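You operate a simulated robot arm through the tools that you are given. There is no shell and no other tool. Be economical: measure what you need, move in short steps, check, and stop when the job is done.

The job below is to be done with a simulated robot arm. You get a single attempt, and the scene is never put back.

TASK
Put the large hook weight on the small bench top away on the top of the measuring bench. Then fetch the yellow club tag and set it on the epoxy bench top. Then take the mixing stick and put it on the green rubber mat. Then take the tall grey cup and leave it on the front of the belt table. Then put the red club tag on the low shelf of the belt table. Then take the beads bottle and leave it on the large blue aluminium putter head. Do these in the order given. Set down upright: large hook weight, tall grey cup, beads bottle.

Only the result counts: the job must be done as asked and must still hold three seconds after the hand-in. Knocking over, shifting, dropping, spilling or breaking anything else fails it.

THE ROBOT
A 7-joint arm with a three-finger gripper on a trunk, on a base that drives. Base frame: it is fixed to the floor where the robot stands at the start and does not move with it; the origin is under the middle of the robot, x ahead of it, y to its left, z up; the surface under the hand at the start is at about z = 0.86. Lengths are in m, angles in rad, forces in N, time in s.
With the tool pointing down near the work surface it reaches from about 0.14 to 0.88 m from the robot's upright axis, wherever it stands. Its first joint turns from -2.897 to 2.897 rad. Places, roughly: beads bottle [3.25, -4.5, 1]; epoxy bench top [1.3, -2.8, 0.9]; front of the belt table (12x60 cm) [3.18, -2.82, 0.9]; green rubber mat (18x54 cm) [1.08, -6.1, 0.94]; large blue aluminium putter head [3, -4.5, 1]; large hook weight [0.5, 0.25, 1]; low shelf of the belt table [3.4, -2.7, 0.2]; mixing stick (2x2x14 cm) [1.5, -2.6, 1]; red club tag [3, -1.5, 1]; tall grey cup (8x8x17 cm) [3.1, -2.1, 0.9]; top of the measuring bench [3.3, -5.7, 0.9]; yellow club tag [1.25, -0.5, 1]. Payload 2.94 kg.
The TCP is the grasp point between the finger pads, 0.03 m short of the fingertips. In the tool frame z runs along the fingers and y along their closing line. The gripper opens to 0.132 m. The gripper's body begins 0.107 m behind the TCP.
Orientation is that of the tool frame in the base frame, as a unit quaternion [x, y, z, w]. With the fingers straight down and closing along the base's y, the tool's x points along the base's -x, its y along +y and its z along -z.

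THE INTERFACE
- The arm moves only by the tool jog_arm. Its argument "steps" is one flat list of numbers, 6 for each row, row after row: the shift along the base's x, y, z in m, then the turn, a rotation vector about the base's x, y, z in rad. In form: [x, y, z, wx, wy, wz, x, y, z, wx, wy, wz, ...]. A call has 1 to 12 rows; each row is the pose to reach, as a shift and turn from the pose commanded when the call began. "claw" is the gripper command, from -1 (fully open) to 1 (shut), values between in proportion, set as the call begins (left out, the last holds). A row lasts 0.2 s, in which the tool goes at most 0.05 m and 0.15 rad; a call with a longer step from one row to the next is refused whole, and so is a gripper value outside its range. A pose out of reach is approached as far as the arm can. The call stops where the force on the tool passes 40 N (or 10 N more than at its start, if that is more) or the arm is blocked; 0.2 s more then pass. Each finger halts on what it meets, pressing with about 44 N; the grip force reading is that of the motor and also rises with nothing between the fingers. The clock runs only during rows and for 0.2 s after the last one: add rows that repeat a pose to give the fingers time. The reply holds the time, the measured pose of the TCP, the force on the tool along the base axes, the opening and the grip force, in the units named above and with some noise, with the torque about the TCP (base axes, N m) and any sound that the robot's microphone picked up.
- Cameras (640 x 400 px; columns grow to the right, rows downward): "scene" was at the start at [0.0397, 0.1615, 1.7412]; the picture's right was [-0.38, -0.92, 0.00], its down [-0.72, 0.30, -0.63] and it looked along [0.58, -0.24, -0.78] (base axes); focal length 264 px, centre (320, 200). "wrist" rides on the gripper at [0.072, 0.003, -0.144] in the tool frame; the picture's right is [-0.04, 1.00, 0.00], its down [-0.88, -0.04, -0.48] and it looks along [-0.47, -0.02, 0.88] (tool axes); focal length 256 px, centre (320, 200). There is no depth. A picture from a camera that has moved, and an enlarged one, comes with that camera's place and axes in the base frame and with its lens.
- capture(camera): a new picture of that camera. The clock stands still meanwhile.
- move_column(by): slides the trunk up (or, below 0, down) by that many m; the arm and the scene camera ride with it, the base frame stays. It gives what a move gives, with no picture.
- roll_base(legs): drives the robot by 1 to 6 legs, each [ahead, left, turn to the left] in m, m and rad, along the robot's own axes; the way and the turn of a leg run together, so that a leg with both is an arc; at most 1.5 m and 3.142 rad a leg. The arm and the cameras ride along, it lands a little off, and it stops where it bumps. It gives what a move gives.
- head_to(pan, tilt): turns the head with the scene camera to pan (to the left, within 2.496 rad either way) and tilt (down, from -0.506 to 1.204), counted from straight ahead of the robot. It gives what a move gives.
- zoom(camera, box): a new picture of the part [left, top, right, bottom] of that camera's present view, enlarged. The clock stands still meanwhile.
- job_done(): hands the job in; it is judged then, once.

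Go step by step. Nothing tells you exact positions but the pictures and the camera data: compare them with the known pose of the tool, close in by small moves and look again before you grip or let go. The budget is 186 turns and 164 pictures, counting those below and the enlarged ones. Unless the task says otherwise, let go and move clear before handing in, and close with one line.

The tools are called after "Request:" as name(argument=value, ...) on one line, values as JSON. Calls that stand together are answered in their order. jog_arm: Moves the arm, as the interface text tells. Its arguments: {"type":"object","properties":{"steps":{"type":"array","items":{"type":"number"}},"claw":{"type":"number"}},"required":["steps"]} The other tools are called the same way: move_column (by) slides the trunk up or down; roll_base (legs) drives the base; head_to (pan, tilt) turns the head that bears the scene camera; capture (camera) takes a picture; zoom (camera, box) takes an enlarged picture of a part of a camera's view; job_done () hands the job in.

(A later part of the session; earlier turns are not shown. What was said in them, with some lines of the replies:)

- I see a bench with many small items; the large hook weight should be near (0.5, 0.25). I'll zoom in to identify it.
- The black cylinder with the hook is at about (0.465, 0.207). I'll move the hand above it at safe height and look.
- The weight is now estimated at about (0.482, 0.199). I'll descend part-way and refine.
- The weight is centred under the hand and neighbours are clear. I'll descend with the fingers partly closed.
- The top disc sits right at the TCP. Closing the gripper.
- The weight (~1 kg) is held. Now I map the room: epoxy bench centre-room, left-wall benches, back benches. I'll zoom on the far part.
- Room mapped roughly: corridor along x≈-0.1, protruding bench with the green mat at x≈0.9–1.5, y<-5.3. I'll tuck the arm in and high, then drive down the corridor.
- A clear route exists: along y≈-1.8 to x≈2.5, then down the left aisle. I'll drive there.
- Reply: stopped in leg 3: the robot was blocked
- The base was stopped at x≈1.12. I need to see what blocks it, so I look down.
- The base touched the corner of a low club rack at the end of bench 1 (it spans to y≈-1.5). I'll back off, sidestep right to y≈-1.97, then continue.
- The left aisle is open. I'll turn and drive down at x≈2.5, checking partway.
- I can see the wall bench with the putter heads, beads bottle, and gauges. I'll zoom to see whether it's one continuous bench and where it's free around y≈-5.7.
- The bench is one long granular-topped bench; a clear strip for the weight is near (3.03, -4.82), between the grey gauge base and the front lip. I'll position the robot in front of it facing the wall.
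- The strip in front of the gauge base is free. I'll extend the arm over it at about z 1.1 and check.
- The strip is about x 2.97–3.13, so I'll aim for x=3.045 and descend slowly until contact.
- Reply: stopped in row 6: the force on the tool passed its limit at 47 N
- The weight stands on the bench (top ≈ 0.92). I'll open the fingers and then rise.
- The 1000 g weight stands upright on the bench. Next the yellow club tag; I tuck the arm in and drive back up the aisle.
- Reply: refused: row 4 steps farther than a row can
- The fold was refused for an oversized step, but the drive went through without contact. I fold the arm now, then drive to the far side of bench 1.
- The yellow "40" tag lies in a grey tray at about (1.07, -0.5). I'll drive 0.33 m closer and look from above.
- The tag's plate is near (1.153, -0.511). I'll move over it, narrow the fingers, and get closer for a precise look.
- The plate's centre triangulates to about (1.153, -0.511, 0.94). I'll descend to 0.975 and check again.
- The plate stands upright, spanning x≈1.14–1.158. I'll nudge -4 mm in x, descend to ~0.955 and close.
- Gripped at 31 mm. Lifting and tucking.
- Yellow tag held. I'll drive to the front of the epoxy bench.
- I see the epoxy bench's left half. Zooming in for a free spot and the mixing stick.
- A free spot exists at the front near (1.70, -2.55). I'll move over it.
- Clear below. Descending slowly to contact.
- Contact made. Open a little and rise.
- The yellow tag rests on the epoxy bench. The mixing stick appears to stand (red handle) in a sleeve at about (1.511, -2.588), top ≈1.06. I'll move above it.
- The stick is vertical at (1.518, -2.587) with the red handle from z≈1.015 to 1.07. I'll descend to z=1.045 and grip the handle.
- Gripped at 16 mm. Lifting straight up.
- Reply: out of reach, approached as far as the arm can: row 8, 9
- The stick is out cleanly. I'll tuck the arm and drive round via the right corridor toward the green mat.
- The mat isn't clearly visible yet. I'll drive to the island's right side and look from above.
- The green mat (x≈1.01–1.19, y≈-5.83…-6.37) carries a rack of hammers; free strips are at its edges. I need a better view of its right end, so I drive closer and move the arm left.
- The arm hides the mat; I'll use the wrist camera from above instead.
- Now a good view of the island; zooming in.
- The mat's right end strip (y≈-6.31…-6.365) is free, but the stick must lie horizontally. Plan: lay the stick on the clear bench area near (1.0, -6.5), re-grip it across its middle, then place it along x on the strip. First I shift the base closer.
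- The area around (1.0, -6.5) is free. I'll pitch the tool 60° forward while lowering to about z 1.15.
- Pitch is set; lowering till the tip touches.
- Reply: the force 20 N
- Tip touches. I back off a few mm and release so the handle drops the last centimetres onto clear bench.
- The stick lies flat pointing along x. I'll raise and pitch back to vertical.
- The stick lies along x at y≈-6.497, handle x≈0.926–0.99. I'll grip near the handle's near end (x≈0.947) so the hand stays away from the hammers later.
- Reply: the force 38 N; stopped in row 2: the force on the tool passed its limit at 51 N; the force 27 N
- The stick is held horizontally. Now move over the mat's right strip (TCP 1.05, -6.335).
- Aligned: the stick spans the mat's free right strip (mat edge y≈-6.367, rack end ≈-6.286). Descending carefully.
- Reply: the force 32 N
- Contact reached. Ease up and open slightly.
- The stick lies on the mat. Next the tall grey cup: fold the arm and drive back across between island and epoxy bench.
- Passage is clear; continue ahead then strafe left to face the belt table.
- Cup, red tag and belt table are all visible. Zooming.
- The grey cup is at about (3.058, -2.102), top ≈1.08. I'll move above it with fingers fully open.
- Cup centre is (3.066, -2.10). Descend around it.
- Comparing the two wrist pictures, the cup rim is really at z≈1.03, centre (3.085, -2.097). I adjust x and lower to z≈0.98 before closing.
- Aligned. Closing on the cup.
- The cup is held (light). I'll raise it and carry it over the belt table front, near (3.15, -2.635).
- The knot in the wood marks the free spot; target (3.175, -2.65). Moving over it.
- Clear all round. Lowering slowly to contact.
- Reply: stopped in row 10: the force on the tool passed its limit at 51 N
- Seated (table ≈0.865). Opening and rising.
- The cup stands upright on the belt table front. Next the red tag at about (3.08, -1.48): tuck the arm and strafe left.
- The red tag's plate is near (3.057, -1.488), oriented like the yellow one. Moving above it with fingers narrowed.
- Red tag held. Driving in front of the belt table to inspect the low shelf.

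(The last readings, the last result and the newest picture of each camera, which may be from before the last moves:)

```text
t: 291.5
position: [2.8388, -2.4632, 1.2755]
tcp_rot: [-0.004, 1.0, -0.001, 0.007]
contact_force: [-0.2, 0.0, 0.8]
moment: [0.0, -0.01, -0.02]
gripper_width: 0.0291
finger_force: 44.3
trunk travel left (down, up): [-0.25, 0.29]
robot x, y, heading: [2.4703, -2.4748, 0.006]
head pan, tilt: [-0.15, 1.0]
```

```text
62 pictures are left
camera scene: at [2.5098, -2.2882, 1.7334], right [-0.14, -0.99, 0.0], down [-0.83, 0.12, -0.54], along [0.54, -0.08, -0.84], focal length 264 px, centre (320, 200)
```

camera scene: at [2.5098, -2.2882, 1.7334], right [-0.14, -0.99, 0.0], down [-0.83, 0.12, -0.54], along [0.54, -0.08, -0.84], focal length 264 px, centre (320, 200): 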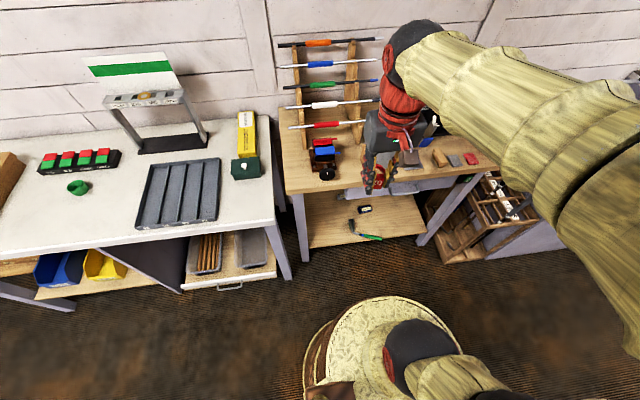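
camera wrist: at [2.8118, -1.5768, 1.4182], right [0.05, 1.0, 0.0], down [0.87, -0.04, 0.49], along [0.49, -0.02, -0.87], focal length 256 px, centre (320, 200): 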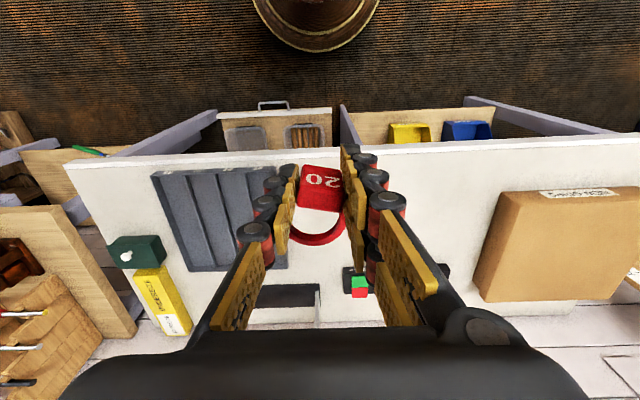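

The left part of the shelf (y≈-2.36…-2.58, front edge x≈3.16) is free. I lower the trunk, then go down in front of the table while pitching the tool.

Request:
move_column(by=-0.245)

Request:
jog_arm(steps=[0, 0, -0.03, 0, -0.1, 0, 0, 0, -0.06, 0, -0.2, 0, 0, 0, -0.095, 0, -0.3, 0, 0, 0, -0.13, 0, -0.4, 0, 0, 0, -0.17, 0, -0.5, 0, 0, 0, -0.21, 0, -0.6, 0, 0, 0, -0.25, 0, -0.7, 0, 0, 0, -0.29, 0, -0.785, 0, 0.01, 0, -0.33, 0, -0.785, 0, 0.02, 0, -0.37, 0, -0.785, 0])

Request:
capture(camera="scene")

Request:
capture(camera="wrist")

```text
t: 294.1
position: [2.8406, -2.4648, 1.0311]
tcp_rot: [-0.004, 1.0, -0.001, 0.006]
contact_force: [0.0, 0.5, 0.1]
moment: [0.01, -0.02, 0.02]
gripper_width: 0.0292
finger_force: 43.8
trunk travel left (down, up): [-0.005, 0.535]
robot x, y, heading: [2.4729, -2.4713, 0.008]
head pan, tilt: [-0.15, 1.0]
```

```text
t: 296.5
position: [2.8845, -2.4843, 0.7412]
tcp_rot: [0.123, 0.899, 0.006, 0.421]
contact_force: [-0.6, -0.1, -1.0]
moment: [-0.02, 0.02, -0.01]
gripper_width: 0.0291
finger_force: 44.3
out of reach, approached as far as the arm can: row 8, 9, 10
trunk travel left (down, up): [-0.005, 0.535]
robot x, y, heading: [2.4729, -2.4693, 0.004]
head pan, tilt: [-0.15, 1.0]
stopped in row 10: the arm was blocked; the commanded pose is now the measured one
```

```text
61 pictures are left
camera scene: at [2.5094, -2.2883, 1.4884], right [-0.14, -0.99, 0.0], down [-0.83, 0.12, -0.54], along [0.53, -0.08, -0.84], focal length 264 px, centre (320, 200)
```

scene: 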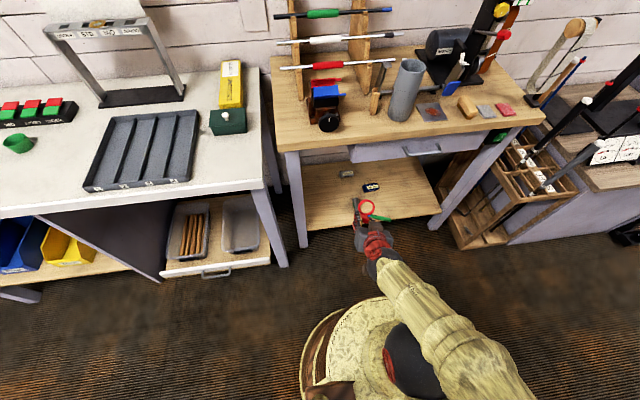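

```text
60 pictures are left
camera wrist: at [2.7314, -2.4517, 0.781], right [0.24, 0.96, 0.15], down [0.17, -0.19, 0.97], along [0.95, -0.21, -0.21], focal length 256 px, centre (320, 200)
```

wrist: 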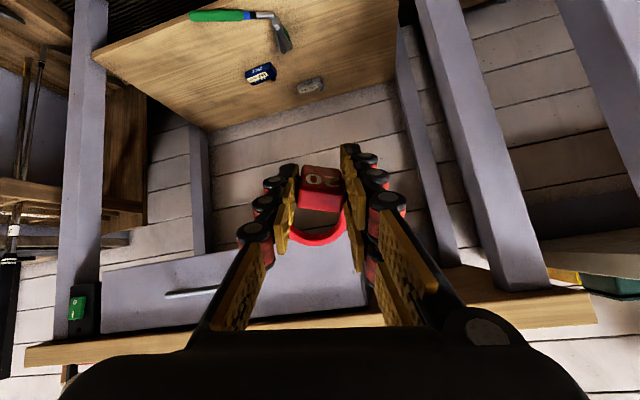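

The arm folds too tightly this close. I'll back the base 0.1 m, stretch the arm out to x≈3.0 in front of the table and then go down.

Request:
roll_base(legs=[[-0.1, 0, 0]])

Request:
jog_arm(steps=[0.03, 0.005, 0, -0.0525, 0.045, 0.1113, 0.07, 0.01, 0, -0.105, 0.09, 0.2226, 0.115, 0.015, 0, -0.105, 0.09, 0.2226, 0.16, 0.015, 0, -0.105, 0.09, 0.2226, 0.205, 0.02, 0, -0.105, 0.09, 0.2226, 0.205, 0.02, -0.045, -0.105, 0.09, 0.2226, 0.205, 0.02, -0.09, -0.105, 0.09, 0.2226, 0.205, 0.02, -0.135, -0.105, 0.09, 0.2226, 0.205, 0.02, -0.18, -0.105, 0.09, 0.2226])

Request:
capture(camera="scene")

Request:
capture(camera="wrist")

```text
t: 297.6
position: [2.7872, -2.4843, 0.7413]
tcp_rot: [0.122, 0.899, 0.006, 0.42]
contact_force: [0.3, -0.4, -0.3]
moment: [0.03, 0.02, -0.01]
gripper_width: 0.0294
finger_force: 43.8
trunk travel left (down, up): [-0.005, 0.535]
robot x, y, heading: [2.3704, -2.4684, 0.008]
head pan, tilt: [-0.15, 1.0]
```

```text
t: 299.6
position: [2.9832, -2.4207, 0.5564]
tcp_rot: [0.016, 0.924, -0.003, 0.381]
contact_force: [1.0, 1.1, -1.0]
moment: [-0.02, 0.09, -0.02]
gripper_width: 0.0292
finger_force: 43.4
out of reach, approached as far as the arm can: row 2, 6, 7, 8, 9
trunk travel left (down, up): [-0.005, 0.535]
robot x, y, heading: [2.3769, -2.4723, 0.01]
head pan, tilt: [-0.15, 1.0]
```

```text
59 pictures are left
camera scene: at [2.414, -2.2884, 1.4878], right [-0.14, -0.99, 0.0], down [-0.83, 0.12, -0.54], along [0.53, -0.08, -0.84], focal length 264 px, centre (320, 200)
```

scene: 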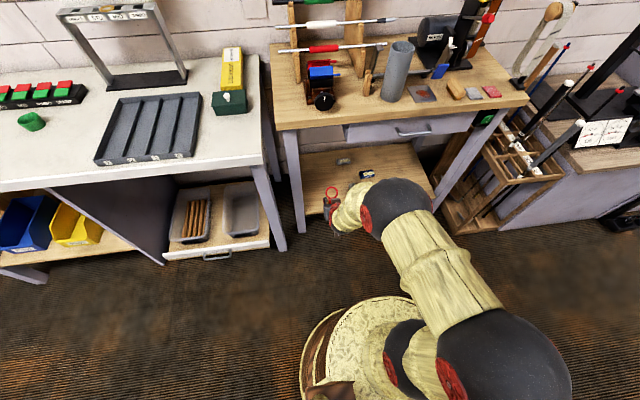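

```text
58 pictures are left
camera wrist: at [2.8301, -2.4121, 0.6074], right [0.06, 1.0, 0.04], down [0.29, -0.05, 0.96], along [0.96, -0.05, -0.29], focal length 256 px, centre (320, 200)
```

wrist: 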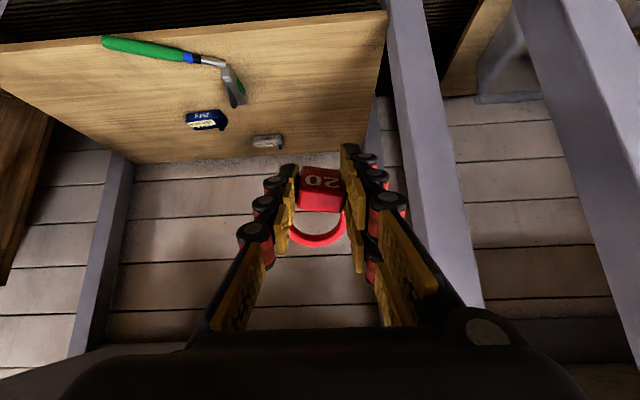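

The 45° pitch hits a joint limit down here. I reduce the pitch to about 25° and continue.

Request:
jog_arm(steps=[0, -0.015, 0, 0, 0.12, 0, 0, -0.03, 0, 0, 0.24, 0, 0, -0.04, 0, 0, 0.35, 0, 0, -0.04, -0.04, 0, 0.35, 0, 0, -0.04, -0.08, 0, 0.35, 0])

```text
t: 300.8
position: [2.9863, -2.4624, 0.4802]
tcp_rot: [0.0, 0.976, 0.001, 0.216]
contact_force: [0.5, 0.7, 0.7]
moment: [0.03, 0.07, 0.01]
gripper_width: 0.0291
finger_force: 44.1
trunk travel left (down, up): [-0.005, 0.535]
robot x, y, heading: [2.3702, -2.4704, 0.009]
head pan, tilt: [-0.15, 1.0]
```

Reachable now. Going lower in front of the shelf.

Request:
jog_arm(steps=[0, 0, -0.045, 0, 0, 0, 0, 0, -0.09, 0, 0, 0, 0, 0, -0.13, 0, 0, 0, 0, 0, -0.16, 0, 0, 0])

Request:
capture(camera="wrist")

Request:
capture(camera="scene")

```text
t: 301.8
position: [2.9876, -2.4615, 0.3213]
tcp_rot: [0.001, 0.976, -0.002, 0.216]
contact_force: [0.4, 0.1, 1.0]
moment: [-0.01, 0.08, 0.0]
gripper_width: 0.0292
finger_force: 44.3
out of reach, approached as far as the arm can: row 2
trunk travel left (down, up): [-0.005, 0.535]
robot x, y, heading: [2.3741, -2.471, 0.011]
head pan, tilt: [-0.15, 1.0]
```

```text
57 pictures are left
camera wrist: at [2.8596, -2.458, 0.421], right [0.04, 1.0, 0.01], down [0.6, -0.04, 0.8], along [0.8, -0.02, -0.6], focal length 256 px, centre (320, 200)
```

wrist: 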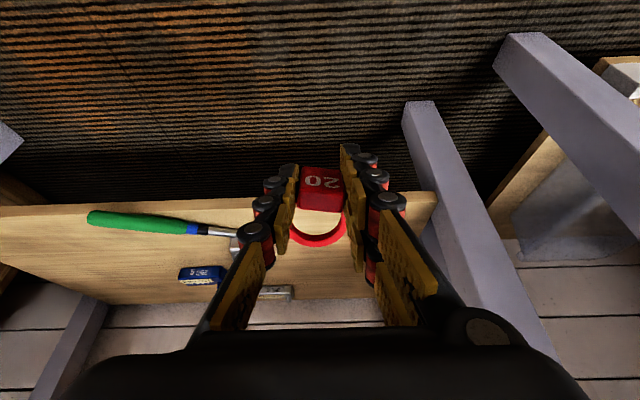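

```text
56 pictures are left
camera scene: at [2.4109, -2.2891, 1.4883], right [-0.14, -0.99, 0.0], down [-0.83, 0.12, -0.54], along [0.53, -0.08, -0.84], focal length 264 px, centre (320, 200)
```

scene: 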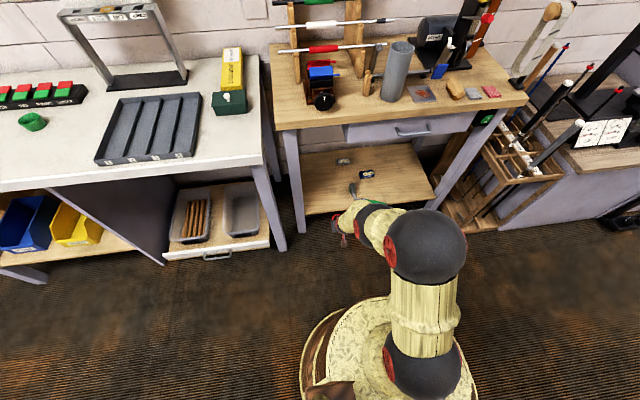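

The shelf front edge is at x≈3.15, z≈0.2, and the area around y≈-2.46 is free. I roll the base ahead so the tag moves over the shelf.

Request:
roll_base(legs=[[0.15, 0, 0]])

Request:
jog_arm(steps=[0.03, 0, 0, 0, 0, 0, 0.06, 0, 0, 0, 0, 0, 0.09, 0, -0.01, 0, 0, 0, 0.1, 0, -0.03, 0, 0, 0])

Request:
capture(camera="wrist")

Request:
capture(camera="scene")

```text
t: 303.2
position: [3.1344, -2.4622, 0.3208]
tcp_rot: [0.002, 0.977, -0.002, 0.214]
contact_force: [-0.1, -0.1, -0.5]
moment: [0.02, 0.04, 0.0]
gripper_width: 0.0292
finger_force: 44.0
trunk travel left (down, up): [-0.005, 0.535]
robot x, y, heading: [2.5207, -2.4668, 0.008]
head pan, tilt: [-0.15, 1.0]
```

```text
t: 304.2
position: [3.2357, -2.4637, 0.2891]
tcp_rot: [0.001, 0.977, -0.001, 0.214]
contact_force: [-0.4, 0.1, 0.8]
moment: [-0.03, 0.02, 0.02]
gripper_width: 0.029
finger_force: 44.0
trunk travel left (down, up): [-0.005, 0.535]
robot x, y, heading: [2.5247, -2.469, 0.003]
head pan, tilt: [-0.15, 1.0]
```

```text
55 pictures are left
camera wrist: at [3.1074, -2.4585, 0.3902], right [0.04, 1.0, 0.01], down [0.6, -0.04, 0.8], along [0.8, -0.03, -0.6], focal length 256 px, centre (320, 200)
```

wrist: 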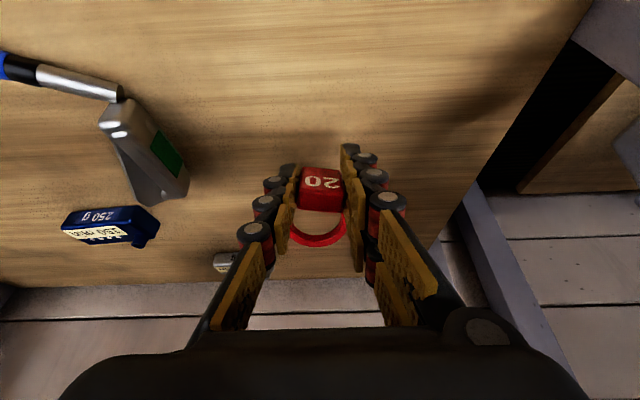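

```text
54 pictures are left
camera scene: at [2.5593, -2.2881, 1.4883], right [-0.14, -0.99, 0.0], down [-0.83, 0.12, -0.54], along [0.53, -0.08, -0.84], focal length 264 px, centre (320, 200)
```

scene: 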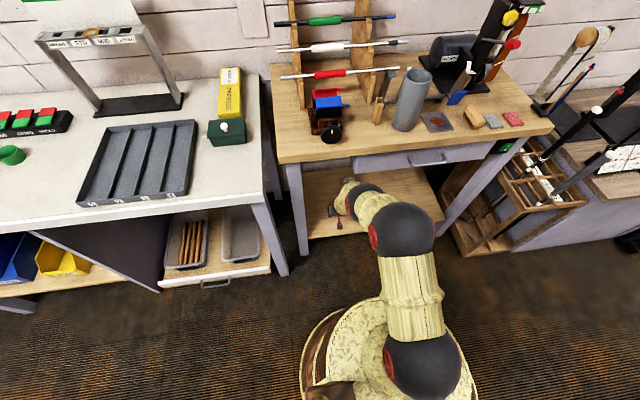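

Over clear shelf. Descending slowly to contact.

Request:
jog_arm(steps=[0, 0, -0.015, 0, 0, 0, 0, 0, -0.028, 0, 0, 0, 0, 0, -0.038, 0, 0, 0, 0, 0, -0.046, 0, 0, 0, 0, 0, -0.054, 0, 0, 0, 0, 0, -0.062, 0, 0, 0, 0, 0, -0.07, 0, 0, 0, 0, 0, -0.078, 0, 0, 0])

Request:
capture(camera="wrist")

```text
t: 305.1
position: [3.2393, -2.46, 0.2542]
tcp_rot: [-0.001, 0.976, 0.0, 0.219]
contact_force: [-5.5, 4.3, 18.9]
moment: [0.16, 0.19, 0.09]
gripper_width: 0.0299
finger_force: 43.6
trunk travel left (down, up): [-0.005, 0.535]
robot x, y, heading: [2.5215, -2.4716, 0.009]
head pan, tilt: [-0.15, 1.0]
stopped in row 4: the force on the tool passed its limit at 58 N (the readings are from after the stop); the commanded pose is now the measured one
```

```text
53 pictures are left
camera wrist: at [3.112, -2.4559, 0.354], right [0.04, 1.0, 0.02], down [0.59, -0.04, 0.81], along [0.81, -0.02, -0.59], focal length 256 px, centre (320, 200)
```

wrist: 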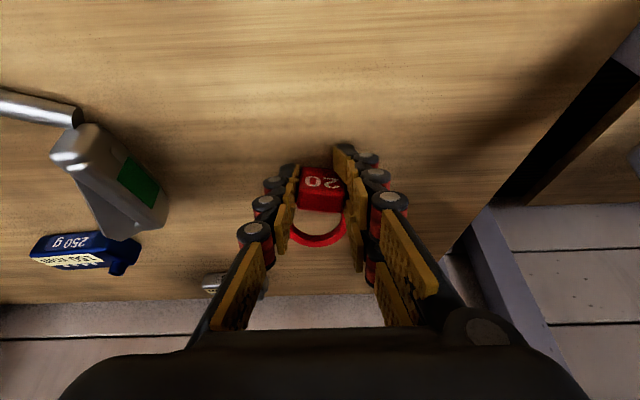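

Contact. Open, lift slightly and check.

Request:
jog_arm(steps=[0, 0, 0.003, 0, 0, 0, 0, 0, 0.003, 0, 0, 0, 0, 0, 0.003, 0, 0, 0], claw=0.1)

Request:
jog_arm(steps=[-0.005, 0, 0.02, 0, 0, 0, -0.02, 0, 0.05, 0, 0, 0, -0.04, 0, 0.08, 0, 0, 0, -0.04, 0, 0.08, 0, 0, 0])

Request:
capture(camera="wrist")

```text
t: 305.9
position: [3.2371, -2.4605, 0.2543]
tcp_rot: [-0.001, 0.976, -0.001, 0.216]
contact_force: [0.0, 0.2, 1.6]
moment: [0.02, 0.04, 0.01]
gripper_width: 0.0598
finger_force: 0.1
trunk travel left (down, up): [-0.005, 0.535]
robot x, y, heading: [2.5224, -2.4698, 0.006]
head pan, tilt: [-0.15, 1.0]
```

```text
t: 306.9
position: [3.1975, -2.4611, 0.3364]
tcp_rot: [0.001, 0.976, -0.001, 0.218]
contact_force: [0.0, -0.2, 0.2]
moment: [-0.01, 0.02, -0.03]
gripper_width: 0.0597
finger_force: 0.0
trunk travel left (down, up): [-0.005, 0.535]
robot x, y, heading: [2.5208, -2.4678, 0.007]
head pan, tilt: [-0.15, 1.0]
```

```text
52 pictures are left
camera wrist: at [3.069, -2.4574, 0.4364], right [0.04, 1.0, 0.02], down [0.59, -0.04, 0.8], along [0.8, -0.02, -0.6], focal length 256 px, centre (320, 200)
```

wrist: 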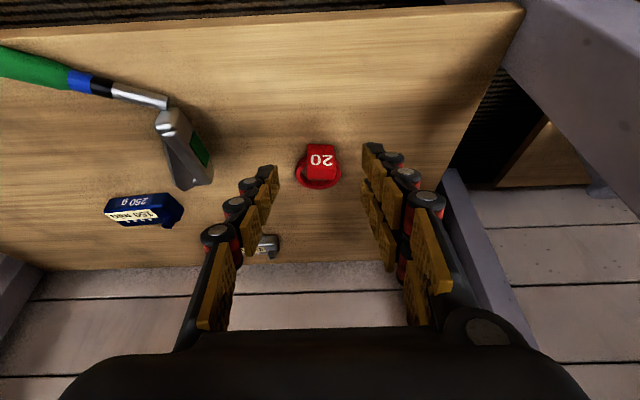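

The red tag rests on the low shelf. Now withdraw: base back, arm back, then up.

Request:
roll_base(legs=[[-0.14, 0, 0]])

Request:
jog_arm(steps=[-0.04, 0, 0.01, 0, 0, 0, -0.075, 0, 0.03, 0, 0, 0, -0.075, 0, 0.075, 0, 0, 0, -0.075, 0, 0.12, 0, 0, 0, -0.075, 0, 0.165, 0, 0, 0, -0.075, 0, 0.21, 0, 0, 0, -0.075, 0, 0.255, 0, 0.1, 0, -0.075, 0, 0.3, 0, 0.2, 0, -0.075, 0, 0.345, 0, 0.3, 0, -0.075, 0, 0.39, 0, 0.437, 0, -0.075, 0, 0.435, 0, 0.437, 0, -0.075, 0, 0.48, 0, 0.437, 0])

Request:
move_column(by=0.245)

```text
t: 308.2
position: [3.0569, -2.4624, 0.3357]
tcp_rot: [0.001, 0.976, 0.0, 0.218]
contact_force: [-0.8, 0.4, -0.6]
moment: [-0.01, 0.02, 0.02]
gripper_width: 0.0593
finger_force: 0.1
trunk travel left (down, up): [-0.005, 0.535]
robot x, y, heading: [2.3815, -2.468, 0.005]
head pan, tilt: [-0.15, 1.0]
```

```text
t: 310.8
position: [2.9792, -2.4599, 0.8146]
tcp_rot: [0.001, 1.0, -0.001, -0.001]
contact_force: [-0.3, -0.6, -0.6]
moment: [0.03, 0.04, 0.0]
gripper_width: 0.0594
finger_force: 0.0
out of reach, approached as far as the arm can: row 2, 8
trunk travel left (down, up): [-0.005, 0.535]
robot x, y, heading: [2.3843, -2.4705, 0.01]
head pan, tilt: [-0.15, 1.0]
```

```text
t: 313.4
position: [2.9796, -2.4605, 1.0595]
tcp_rot: [0.0, 1.0, -0.001, 0.0]
contact_force: [-0.9, 0.2, 0.6]
moment: [0.03, 0.03, 0.02]
gripper_width: 0.0598
finger_force: 0.0
trunk travel left (down, up): [-0.25, 0.29]
robot x, y, heading: [2.3824, -2.4716, 0.008]
head pan, tilt: [-0.15, 1.0]
```

Now the beads bottle: fold the arm and strafe right to the measuring bench.

Request:
jog_arm(steps=[0, 0, 0.045, 0, 0, 0, 0, 0, 0.09, 0, 0, 0, 0, 0, 0.135, 0, 0, 0, -0.02, 0, 0.175, 0, 0, 0, -0.05, 0, 0.21, 0, 0, 0, -0.08, 0, 0.24, 0, 0, 0, -0.12, 0, 0.26, 0, 0, 0, -0.16, 0, 0.27, 0, 0, 0, -0.2, 0, 0.27, 0, 0, 0])

Request:
roll_base(legs=[[0.17, 0, -0.008], [0, -1.5, 0], [0, -0.65, 0]])

Request:
head_to(pan=0.1, tilt=0.9)

Request:
capture(camera="scene")

Request:
capture(camera="wrist")

```text
t: 315.4
position: [2.7787, -2.4599, 1.3312]
tcp_rot: [-0.001, 1.0, -0.001, 0.001]
contact_force: [-1.4, 0.1, 0.7]
moment: [0.02, -0.03, -0.01]
gripper_width: 0.0594
finger_force: 0.0
trunk travel left (down, up): [-0.25, 0.29]
robot x, y, heading: [2.3797, -2.4661, 0.005]
head pan, tilt: [-0.15, 1.0]
```

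```text
t: 327.2
position: [2.944, -4.6392, 1.3308]
tcp_rot: [0.004, 1.0, 0.0, 0.0]
contact_force: [0.2, 0.2, 0.3]
moment: [-0.01, -0.01, 0.0]
gripper_width: 0.0593
finger_force: 0.0
trunk travel left (down, up): [-0.25, 0.29]
robot x, y, heading: [2.5486, -4.6463, -0.0]
head pan, tilt: [-0.15, 1.0]
```

```text
t: 328.0
position: [2.9444, -4.6385, 1.3303]
tcp_rot: [0.004, 1.0, 0.0, 0.001]
contact_force: [-0.7, 0.7, -0.6]
moment: [0.03, 0.03, -0.02]
gripper_width: 0.0594
finger_force: 0.1
trunk travel left (down, up): [-0.25, 0.29]
robot x, y, heading: [2.5507, -4.6453, 0.0]
head pan, tilt: [0.099, 0.901]
```

```text
51 pictures are left
camera scene: at [2.5914, -4.446, 1.7405], right [0.1, -1.0, 0.0], down [-0.78, -0.08, -0.62], along [0.62, 0.06, -0.78], focal length 264 px, centre (320, 200)
```

scene: 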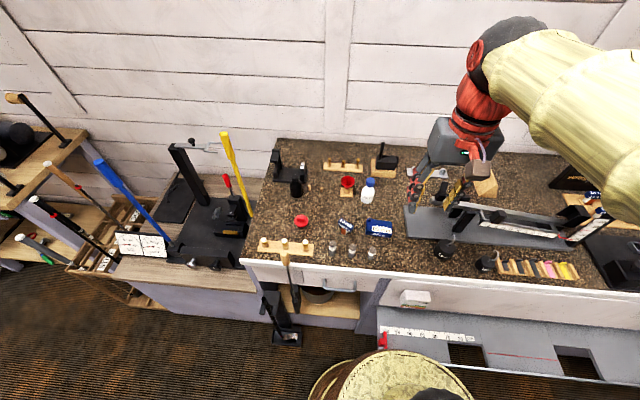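

```text
50 pictures are left
camera wrist: at [2.8703, -4.6342, 1.4747], right [0.05, 1.0, 0.0], down [0.88, -0.05, 0.48], along [0.48, -0.03, -0.88], focal length 256 px, centre (320, 200)
```

wrist: 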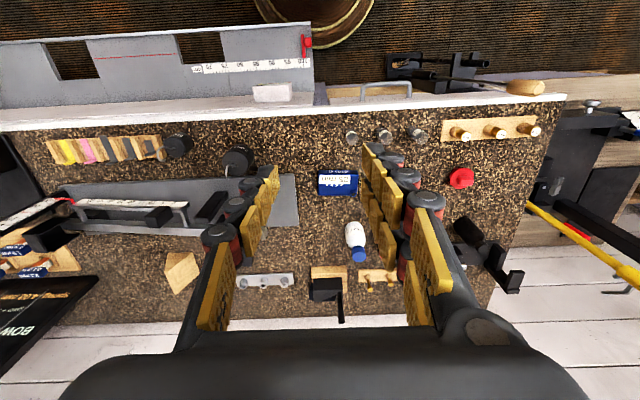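

Everything is still standing. Bottle ≈(3.248, -4.571), putter head ≈(3.11, -4.605). Zooming for details.

Request:
zoom(camera="scene", box=[325, 160, 425, 255])

Request:
zoom(camera="wrist", box=[280, 140, 400, 280])

```text
4.21 times, centred on (375, 208) of scene
camera zoom: at [2.5914, -4.446, 1.7405], right [0.1, -1.0, 0.0], down [-0.78, -0.08, -0.62], along [0.62, 0.06, -0.78], focal length 1113 px, centre (88, 168)
```

zoom: 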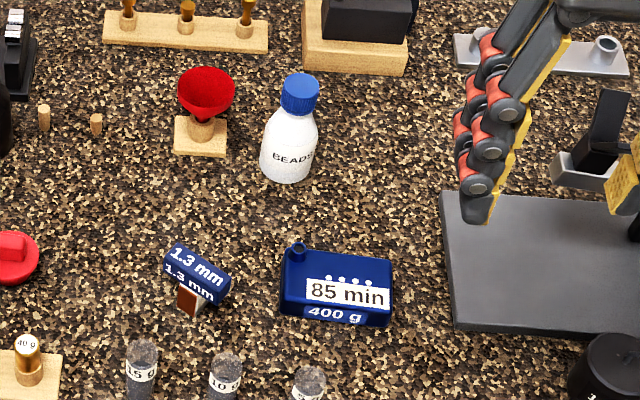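

```text
2.86 times, centred on (340, 210) of wrist
camera zoom: at [2.8703, -4.6342, 1.4747], right [0.05, 1.0, 0.0], down [0.88, -0.05, 0.48], along [0.48, -0.03, -0.88], focal length 731 px, centre (263, 171)
```

zoom: 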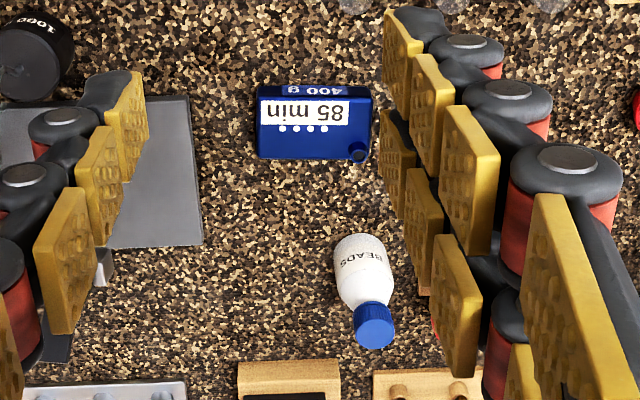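

Putter top ≈ x 3.087–3.141, y −4.657…−4.57, with a peg at one corner. I move above the bottle first.

Request:
jog_arm(steps=[0.038, 0.0084, -0.02, 0, 0, 0, 0.076, 0.0168, -0.04, 0, 0, 0, 0.114, 0.0252, -0.06, 0, 0, 0, 0.152, 0.0336, -0.08, 0, 0, 0, 0.19, 0.042, -0.1, 0, 0, 0, 0.228, 0.0504, -0.12, 0, 0, 0, 0.266, 0.0588, -0.14, 0, 0, 0, 0.304, 0.0675, -0.16, 0, 0, 0, 0.304, 0.0675, -0.16, 0, 0, 0], claw=-0.06)

Request:
capture(camera="wrist")

```text
t: 330.0
position: [3.2472, -4.5698, 1.1713]
tcp_rot: [0.004, 1.0, 0.0, 0.001]
contact_force: [0.0, -0.1, 0.8]
moment: [-0.01, 0.0, 0.02]
gripper_width: 0.0699
finger_force: 0.1
trunk travel left (down, up): [-0.25, 0.29]
robot x, y, heading: [2.5486, -4.6446, -0.002]
head pan, tilt: [0.099, 0.901]
```

```text
47 pictures are left
camera wrist: at [3.1739, -4.5653, 1.3147], right [0.05, 1.0, 0.0], down [0.88, -0.05, 0.48], along [0.48, -0.03, -0.88], focal length 256 px, centre (320, 200)
```

wrist: 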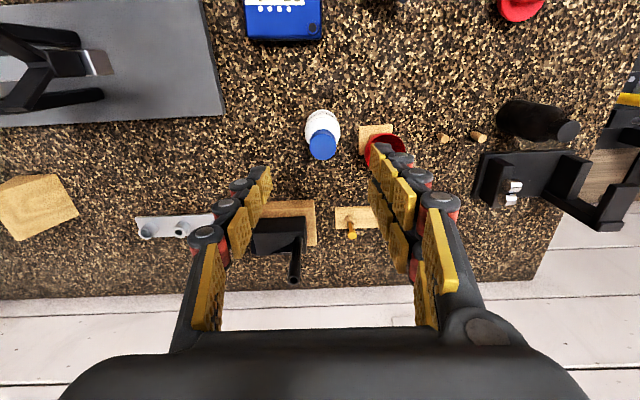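

Bottle centre (3.254, -4.568); the red funnel is near on the left, so I narrow to 62 mm and descend.

Request:
jog_arm(steps=[0.006, 0.0005, 0, 0, 0, 0, 0.006, 0.0005, -0.03, 0, 0, 0, 0.006, 0.0005, -0.06, 0, 0, 0, 0.006, 0.0005, -0.09, 0, 0, 0, 0.006, 0.0005, -0.1, 0, 0, 0], claw=0.06)

Request:
capture(camera="wrist")

```text
t: 331.2
position: [3.2539, -4.5687, 1.0701]
tcp_rot: [0.005, 1.0, -0.001, 0.001]
contact_force: [0.5, 0.9, 0.5]
moment: [0.03, 0.01, 0.0]
gripper_width: 0.062
finger_force: 0.1
trunk travel left (down, up): [-0.25, 0.29]
robot x, y, heading: [2.5488, -4.6428, -0.006]
head pan, tilt: [0.099, 0.901]
```

```text
46 pictures are left
camera wrist: at [3.1804, -4.565, 1.2141], right [0.05, 1.0, 0.0], down [0.88, -0.05, 0.48], along [0.48, -0.03, -0.88], focal length 256 px, centre (320, 200)
```

wrist: 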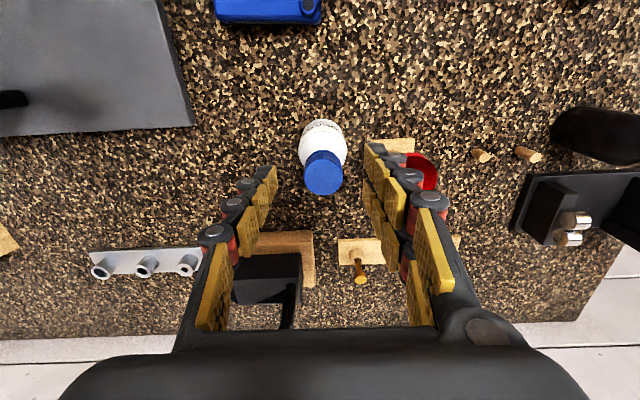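

Request:
jog_arm(steps=[0, 0.001, -0.03, 0, 0, 0, 0, 0.001, -0.06, 0, 0, 0, 0, 0.001, -0.085, 0, 0, 0, 0, 0.001, -0.102, 0, 0, 0, 0, 0.001, -0.102, 0, 0, 0])

Request:
capture(camera="wrist")

Request:
zoom(camera="scene", box=[325, 140, 425, 245])

```text
t: 332.4
position: [3.255, -4.5709, 0.9695]
tcp_rot: [0.004, 1.0, 0.0, 0.001]
contact_force: [0.2, -0.3, 0.4]
moment: [0.0, -0.02, 0.01]
gripper_width: 0.0621
finger_force: 0.1
trunk travel left (down, up): [-0.25, 0.29]
robot x, y, heading: [2.547, -4.6432, -0.0]
head pan, tilt: [0.099, 0.901]
```

```text
45 pictures are left
camera wrist: at [3.1824, -4.5659, 1.1132], right [0.05, 1.0, 0.0], down [0.88, -0.05, 0.48], along [0.48, -0.03, -0.88], focal length 256 px, centre (320, 200)
```

wrist: 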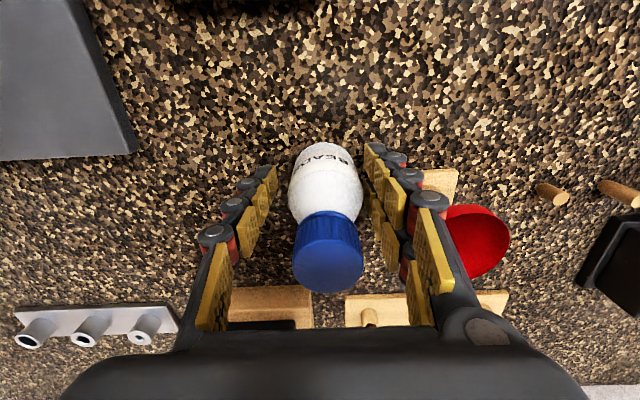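

```text
3.81 times, centred on (375, 192) of scene
camera zoom: at [2.5917, -4.4459, 1.7406], right [0.1, -1.0, 0.0], down [-0.78, -0.08, -0.62], along [0.62, 0.06, -0.78], focal length 1007 px, centre (110, 229)
```

zoom: 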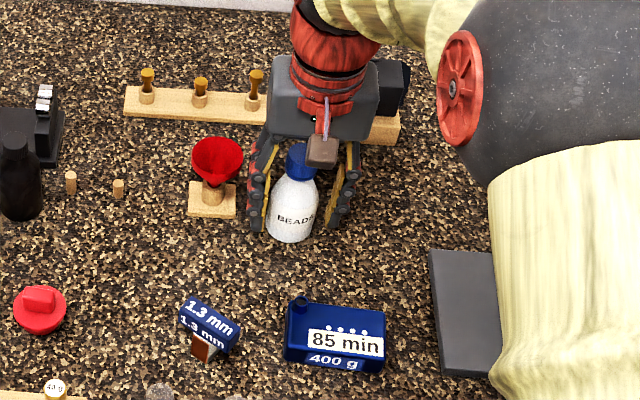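

Bottle is between the fingers. Closing and lifting a little.

Request:
jog_arm(steps=[0, 0, 0, 0, 0, 0, 0, 0, 0, 0, 0, 0, 0, 0, 0, 0, 0, 0, 0, 0, 0, 0, 0, 0], claw=1)

Request:
jog_arm(steps=[0, 0, 0.02, 0, 0, 0, 0, 0, 0.06, 0, 0, 0, 0, 0, 0.1, 0, 0, 0, 0, 0, 0.13, 0, 0, 0, 0, 0, 0.13, 0, 0, 0])

Request:
capture(camera="wrist")

Request:
zoom(camera="scene", box=[325, 120, 445, 245])

```text
t: 333.4
position: [3.2552, -4.5708, 0.9692]
tcp_rot: [0.003, 1.0, -0.001, 0.0]
contact_force: [-1.1, 0.8, 0.8]
moment: [0.01, 0.02, -0.04]
gripper_width: 0.0459
finger_force: 43.6
trunk travel left (down, up): [-0.25, 0.29]
robot x, y, heading: [2.5427, -4.6443, 0.0]
head pan, tilt: [0.099, 0.901]
```

```text
t: 334.6
position: [3.2536, -4.57, 1.0982]
tcp_rot: [0.005, 1.0, -0.001, 0.0]
contact_force: [1.1, 0.3, -1.6]
moment: [0.01, 0.0, -0.02]
gripper_width: 0.046
finger_force: 44.6
trunk travel left (down, up): [-0.25, 0.29]
robot x, y, heading: [2.5459, -4.6445, 0.001]
head pan, tilt: [0.099, 0.901]
```

```text
43 pictures are left
camera wrist: at [3.181, -4.566, 1.242], right [0.05, 1.0, 0.0], down [0.88, -0.05, 0.48], along [0.48, -0.03, -0.88], focal length 256 px, centre (320, 200)
```

wrist: 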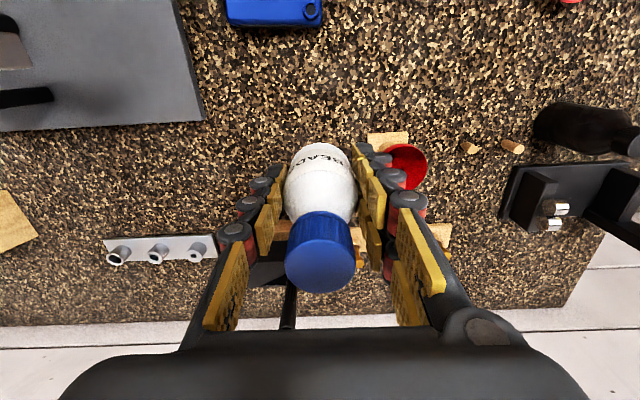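

```text
3.20 times, centred on (385, 182) of scene
camera zoom: at [2.592, -4.4459, 1.7405], right [0.1, -1.0, 0.0], down [-0.78, -0.08, -0.62], along [0.62, 0.06, -0.78], focal length 846 px, centre (112, 256)
```

zoom: 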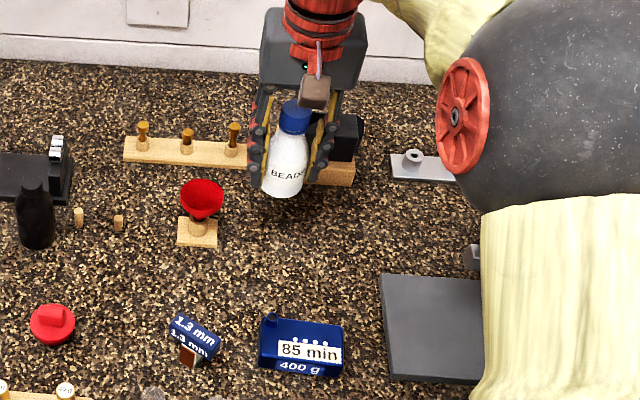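

Bottle held securely (46 mm). Moving above the putter head.

Request:
jog_arm(steps=[-0.04, -0.014, 0, 0, 0, 0, -0.08, -0.028, 0, 0, 0, 0, -0.12, -0.042, 0, 0, 0, 0, -0.142, -0.05, 0, 0, 0, 0, -0.142, -0.05, 0, 0, 0, 0])

Request:
capture(camera="wrist")

Request:
zoom(camera="scene", box=[325, 160, 445, 265])

```text
t: 335.8
position: [3.1102, -4.6181, 1.0981]
tcp_rot: [0.005, 1.0, -0.002, 0.0]
contact_force: [0.8, -0.1, -1.2]
moment: [0.0, 0.01, -0.02]
gripper_width: 0.0461
finger_force: 44.2
trunk travel left (down, up): [-0.25, 0.29]
robot x, y, heading: [2.5473, -4.6421, -0.005]
head pan, tilt: [0.099, 0.901]
```

```text
41 pictures are left
camera wrist: at [3.038, -4.615, 1.2422], right [0.05, 1.0, 0.0], down [0.88, -0.04, 0.48], along [0.48, -0.03, -0.88], focal length 256 px, centre (320, 200)
```

wrist: 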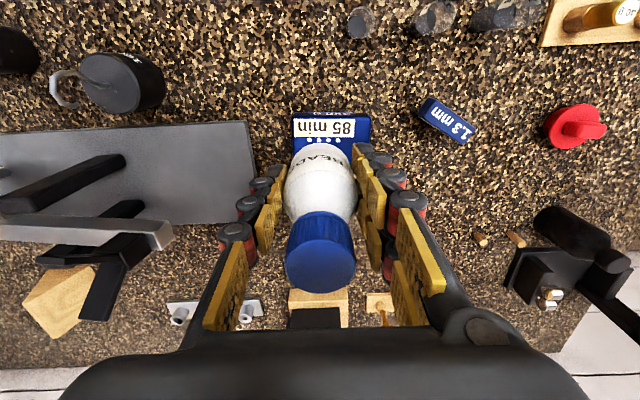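

```text
3.81 times, centred on (385, 212) of scene
camera zoom: at [2.5919, -4.4459, 1.7405], right [0.1, -1.0, 0.0], down [-0.78, -0.08, -0.62], along [0.62, 0.06, -0.78], focal length 1007 px, centre (72, 152)
```

zoom: 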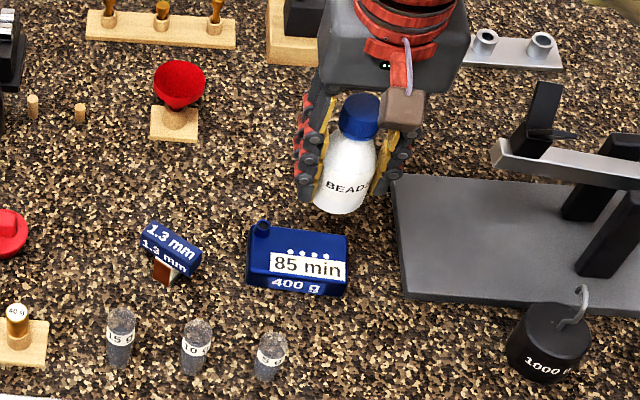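

The putter top spans x 3.093–3.145, y −4.652…−4.562, top ≈0.955. Target (3.118, -4.62). Lowering gently to contact.

Request:
jog_arm(steps=[0.008, -0.002, -0.03, 0, 0, 0, 0.008, -0.002, -0.06, 0, 0, 0, 0.008, -0.002, -0.075, 0, 0, 0, 0.008, -0.002, -0.075, 0, 0, 0])

Request:
zoom(camera="scene", box=[345, 180, 425, 250])

Request:
capture(camera="wrist")

```text
t: 336.8
position: [3.1175, -4.6198, 1.0236]
tcp_rot: [0.004, 1.0, -0.001, 0.0]
contact_force: [0.7, 0.2, -1.8]
moment: [-0.01, -0.02, -0.04]
gripper_width: 0.0464
finger_force: 44.0
trunk travel left (down, up): [-0.25, 0.29]
robot x, y, heading: [2.5421, -4.6432, -0.001]
head pan, tilt: [0.099, 0.901]
```

```text
5.71 times, centred on (385, 215) of scene
camera zoom: at [2.5919, -4.446, 1.7405], right [0.1, -1.0, 0.0], down [-0.78, -0.08, -0.62], along [0.62, 0.06, -0.78], focal length 1511 px, centre (-51, 114)
```

zoom: 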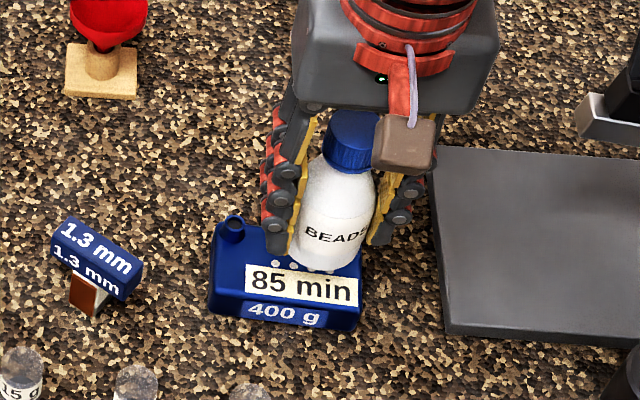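

```text
38 pictures are left
camera wrist: at [3.0439, -4.6164, 1.1677], right [0.05, 1.0, 0.0], down [0.88, -0.05, 0.48], along [0.48, -0.03, -0.88], focal length 256 px, centre (320, 200)
```

wrist: 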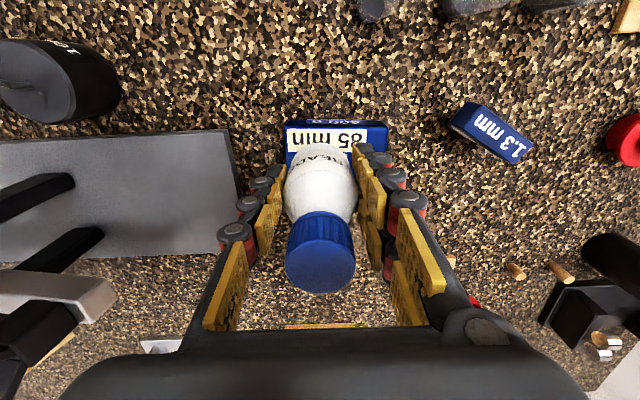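

Well lined up. Final slow descent.

Request:
jog_arm(steps=[0, 0, -0.008, 0, 0, 0, 0, 0, -0.014, 0, 0, 0, 0, 0, -0.018, 0, 0, 0, 0, 0, -0.022, 0, 0, 0, 0, 0, -0.026, 0, 0, 0, 0, 0, -0.03, 0, 0, 0])

Request:
zoom(camera="scene", box=[345, 180, 425, 250])

```text
t: 338.2
position: [3.1197, -4.6208, 0.9969]
tcp_rot: [0.005, 1.0, 0.0, 0.003]
contact_force: [-5.6, 0.3, 25.6]
moment: [0.0, 0.54, -0.02]
gripper_width: 0.0461
finger_force: 43.8
trunk travel left (down, up): [-0.25, 0.29]
robot x, y, heading: [2.5467, -4.6465, -0.004]
head pan, tilt: [0.099, 0.901]
```

```text
5.71 times, centred on (385, 215) of scene
camera zoom: at [2.5892, -4.4459, 1.741], right [0.1, -1.0, 0.0], down [-0.78, -0.08, -0.62], along [0.62, 0.06, -0.78], focal length 1511 px, centre (-51, 114)
```

zoom: 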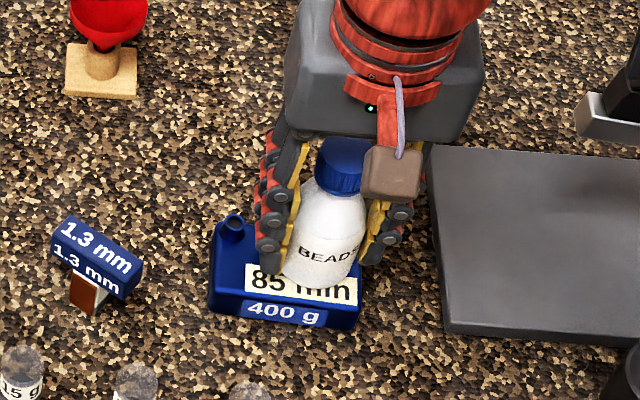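

In contact. Ease the load, open slightly, and check before rising.

Request:
jog_arm(steps=[0, 0, 0.003, 0, 0, 0, 0, 0, 0.003, 0, 0, 0])

Request:
jog_arm(steps=[0, 0, 0, 0, 0, 0, 0, 0, 0, 0, 0, 0, 0, 0, 0, 0, 0, 0], claw=0.14)

Request:
capture(camera="wrist")

Request:
zoom(camera="scene", box=[345, 180, 425, 250])

```text
t: 338.8
position: [3.121, -4.6219, 0.9976]
tcp_rot: [0.004, 1.0, -0.001, 0.001]
contact_force: [4.8, 2.8, 10.6]
moment: [0.04, -0.2, 0.04]
gripper_width: 0.0459
finger_force: 44.0
trunk travel left (down, up): [-0.25, 0.29]
robot x, y, heading: [2.544, -4.6442, 0.002]
head pan, tilt: [0.099, 0.901]
```

```text
t: 339.6
position: [3.1193, -4.6229, 0.9963]
tcp_rot: [0.004, 1.0, -0.001, 0.0]
contact_force: [0.0, -0.7, 0.4]
moment: [0.0, 0.0, 0.02]
gripper_width: 0.0568
finger_force: 0.1
trunk travel left (down, up): [-0.25, 0.29]
robot x, y, heading: [2.5435, -4.6433, -0.004]
head pan, tilt: [0.099, 0.901]
```

```text
36 pictures are left
camera wrist: at [3.0462, -4.6177, 1.1408], right [0.05, 1.0, 0.0], down [0.88, -0.05, 0.48], along [0.48, -0.03, -0.88], focal length 256 px, centre (320, 200)
```

wrist: 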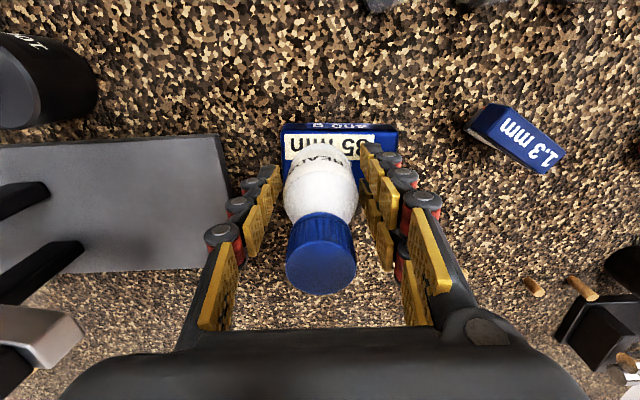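

```text
5.71 times, centred on (385, 215) of scene
camera zoom: at [2.5917, -4.446, 1.7405], right [0.1, -1.0, 0.0], down [-0.78, -0.08, -0.62], along [0.62, 0.06, -0.78], focal length 1511 px, centre (-51, 114)
```

zoom: 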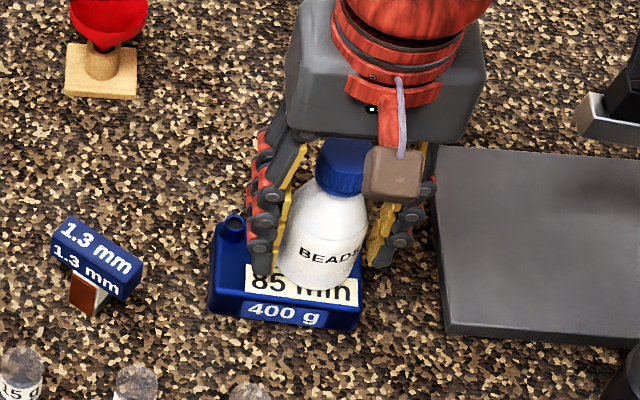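

The bottle stands by itself. Rising straight up.

Request:
jog_arm(steps=[0, 0, 0.015, 0, 0, 0, 0, 0, 0.035, 0, 0, 0, 0, 0, 0.06, 0, 0, 0, 0, 0, 0.1, 0, 0, 0, 0, 0, 0.145, 0, 0, 0, 0, 0, 0.19, 0, 0, 0, 0, 0, 0.235, 0, 0, 0, 0, 0, 0.28, 0, 0, 0])

Request:
capture(camera="wrist")

Request:
capture(camera="scene")

```text
t: 341.4
position: [3.1185, -4.6229, 1.2755]
tcp_rot: [0.004, 1.0, -0.001, 0.0]
contact_force: [0.2, -0.3, 0.4]
moment: [0.01, -0.02, -0.02]
gripper_width: 0.0567
finger_force: 0.0
trunk travel left (down, up): [-0.25, 0.29]
robot x, y, heading: [2.5473, -4.6478, 0.002]
head pan, tilt: [0.099, 0.901]
```

```text
34 pictures are left
camera wrist: at [3.045, -4.6178, 1.4198], right [0.05, 1.0, 0.0], down [0.88, -0.04, 0.48], along [0.47, -0.03, -0.88], focal length 256 px, centre (320, 200)
```

wrist: 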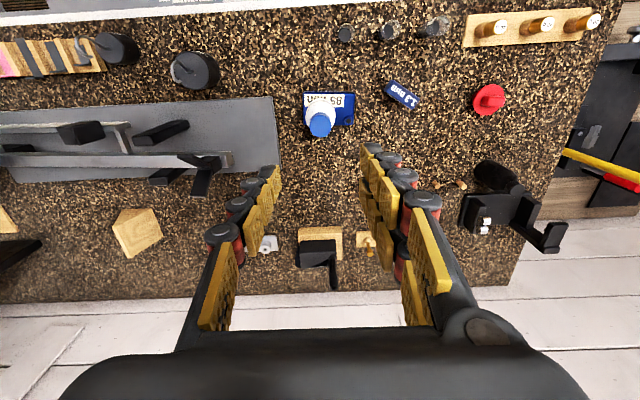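

```text
33 pictures are left
camera scene: at [2.5912, -4.446, 1.7405], right [0.1, -1.0, 0.0], down [-0.78, -0.08, -0.62], along [0.62, 0.06, -0.78], focal length 264 px, centre (320, 200)
```

scene: 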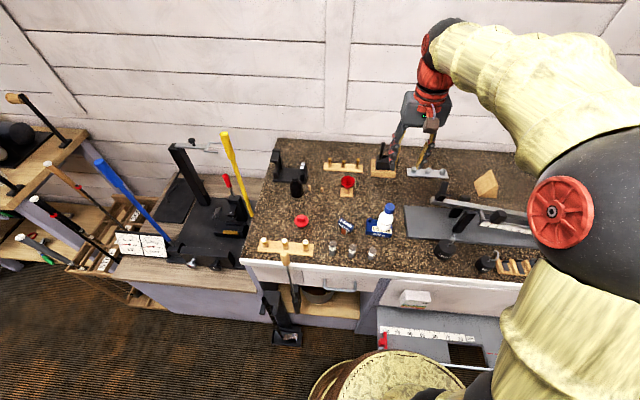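

Request:
zoom(camera="wrist", box=[270, 70, 390, 150])

Request:
zoom(camera="scene", box=[340, 190, 460, 265])

```text
5.00 times, centred on (330, 110) of wrist
camera zoom: at [3.045, -4.6178, 1.4198], right [0.05, 1.0, 0.0], down [0.88, -0.04, 0.48], along [0.47, -0.03, -0.88], focal length 1280 px, centre (270, 650)
```

zoom: 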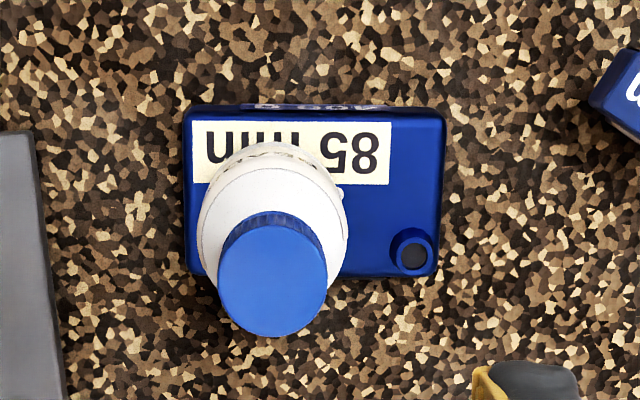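

```text
5.33 times, centred on (400, 228) of scene
camera zoom: at [2.5912, -4.446, 1.7405], right [0.1, -1.0, 0.0], down [-0.78, -0.08, -0.62], along [0.62, 0.06, -0.78], focal length 1410 px, centre (-107, 53)
```

zoom: 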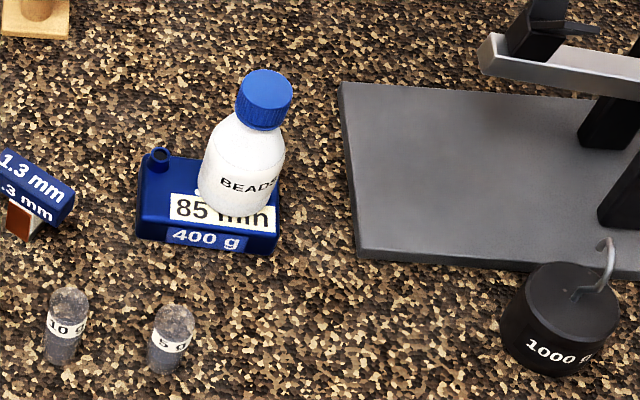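

All six items are in place and the hand is clear, so I'm handing in.

Request:
job_done()

```text
The job is handed in.
```

All six items were placed in the order you gave, and the weight, cup and bottle were left standing upright. On one drive the base bumped the low club rack beside the small bench top. I backed off and didn't see the rack move, but I didn't check it closely.
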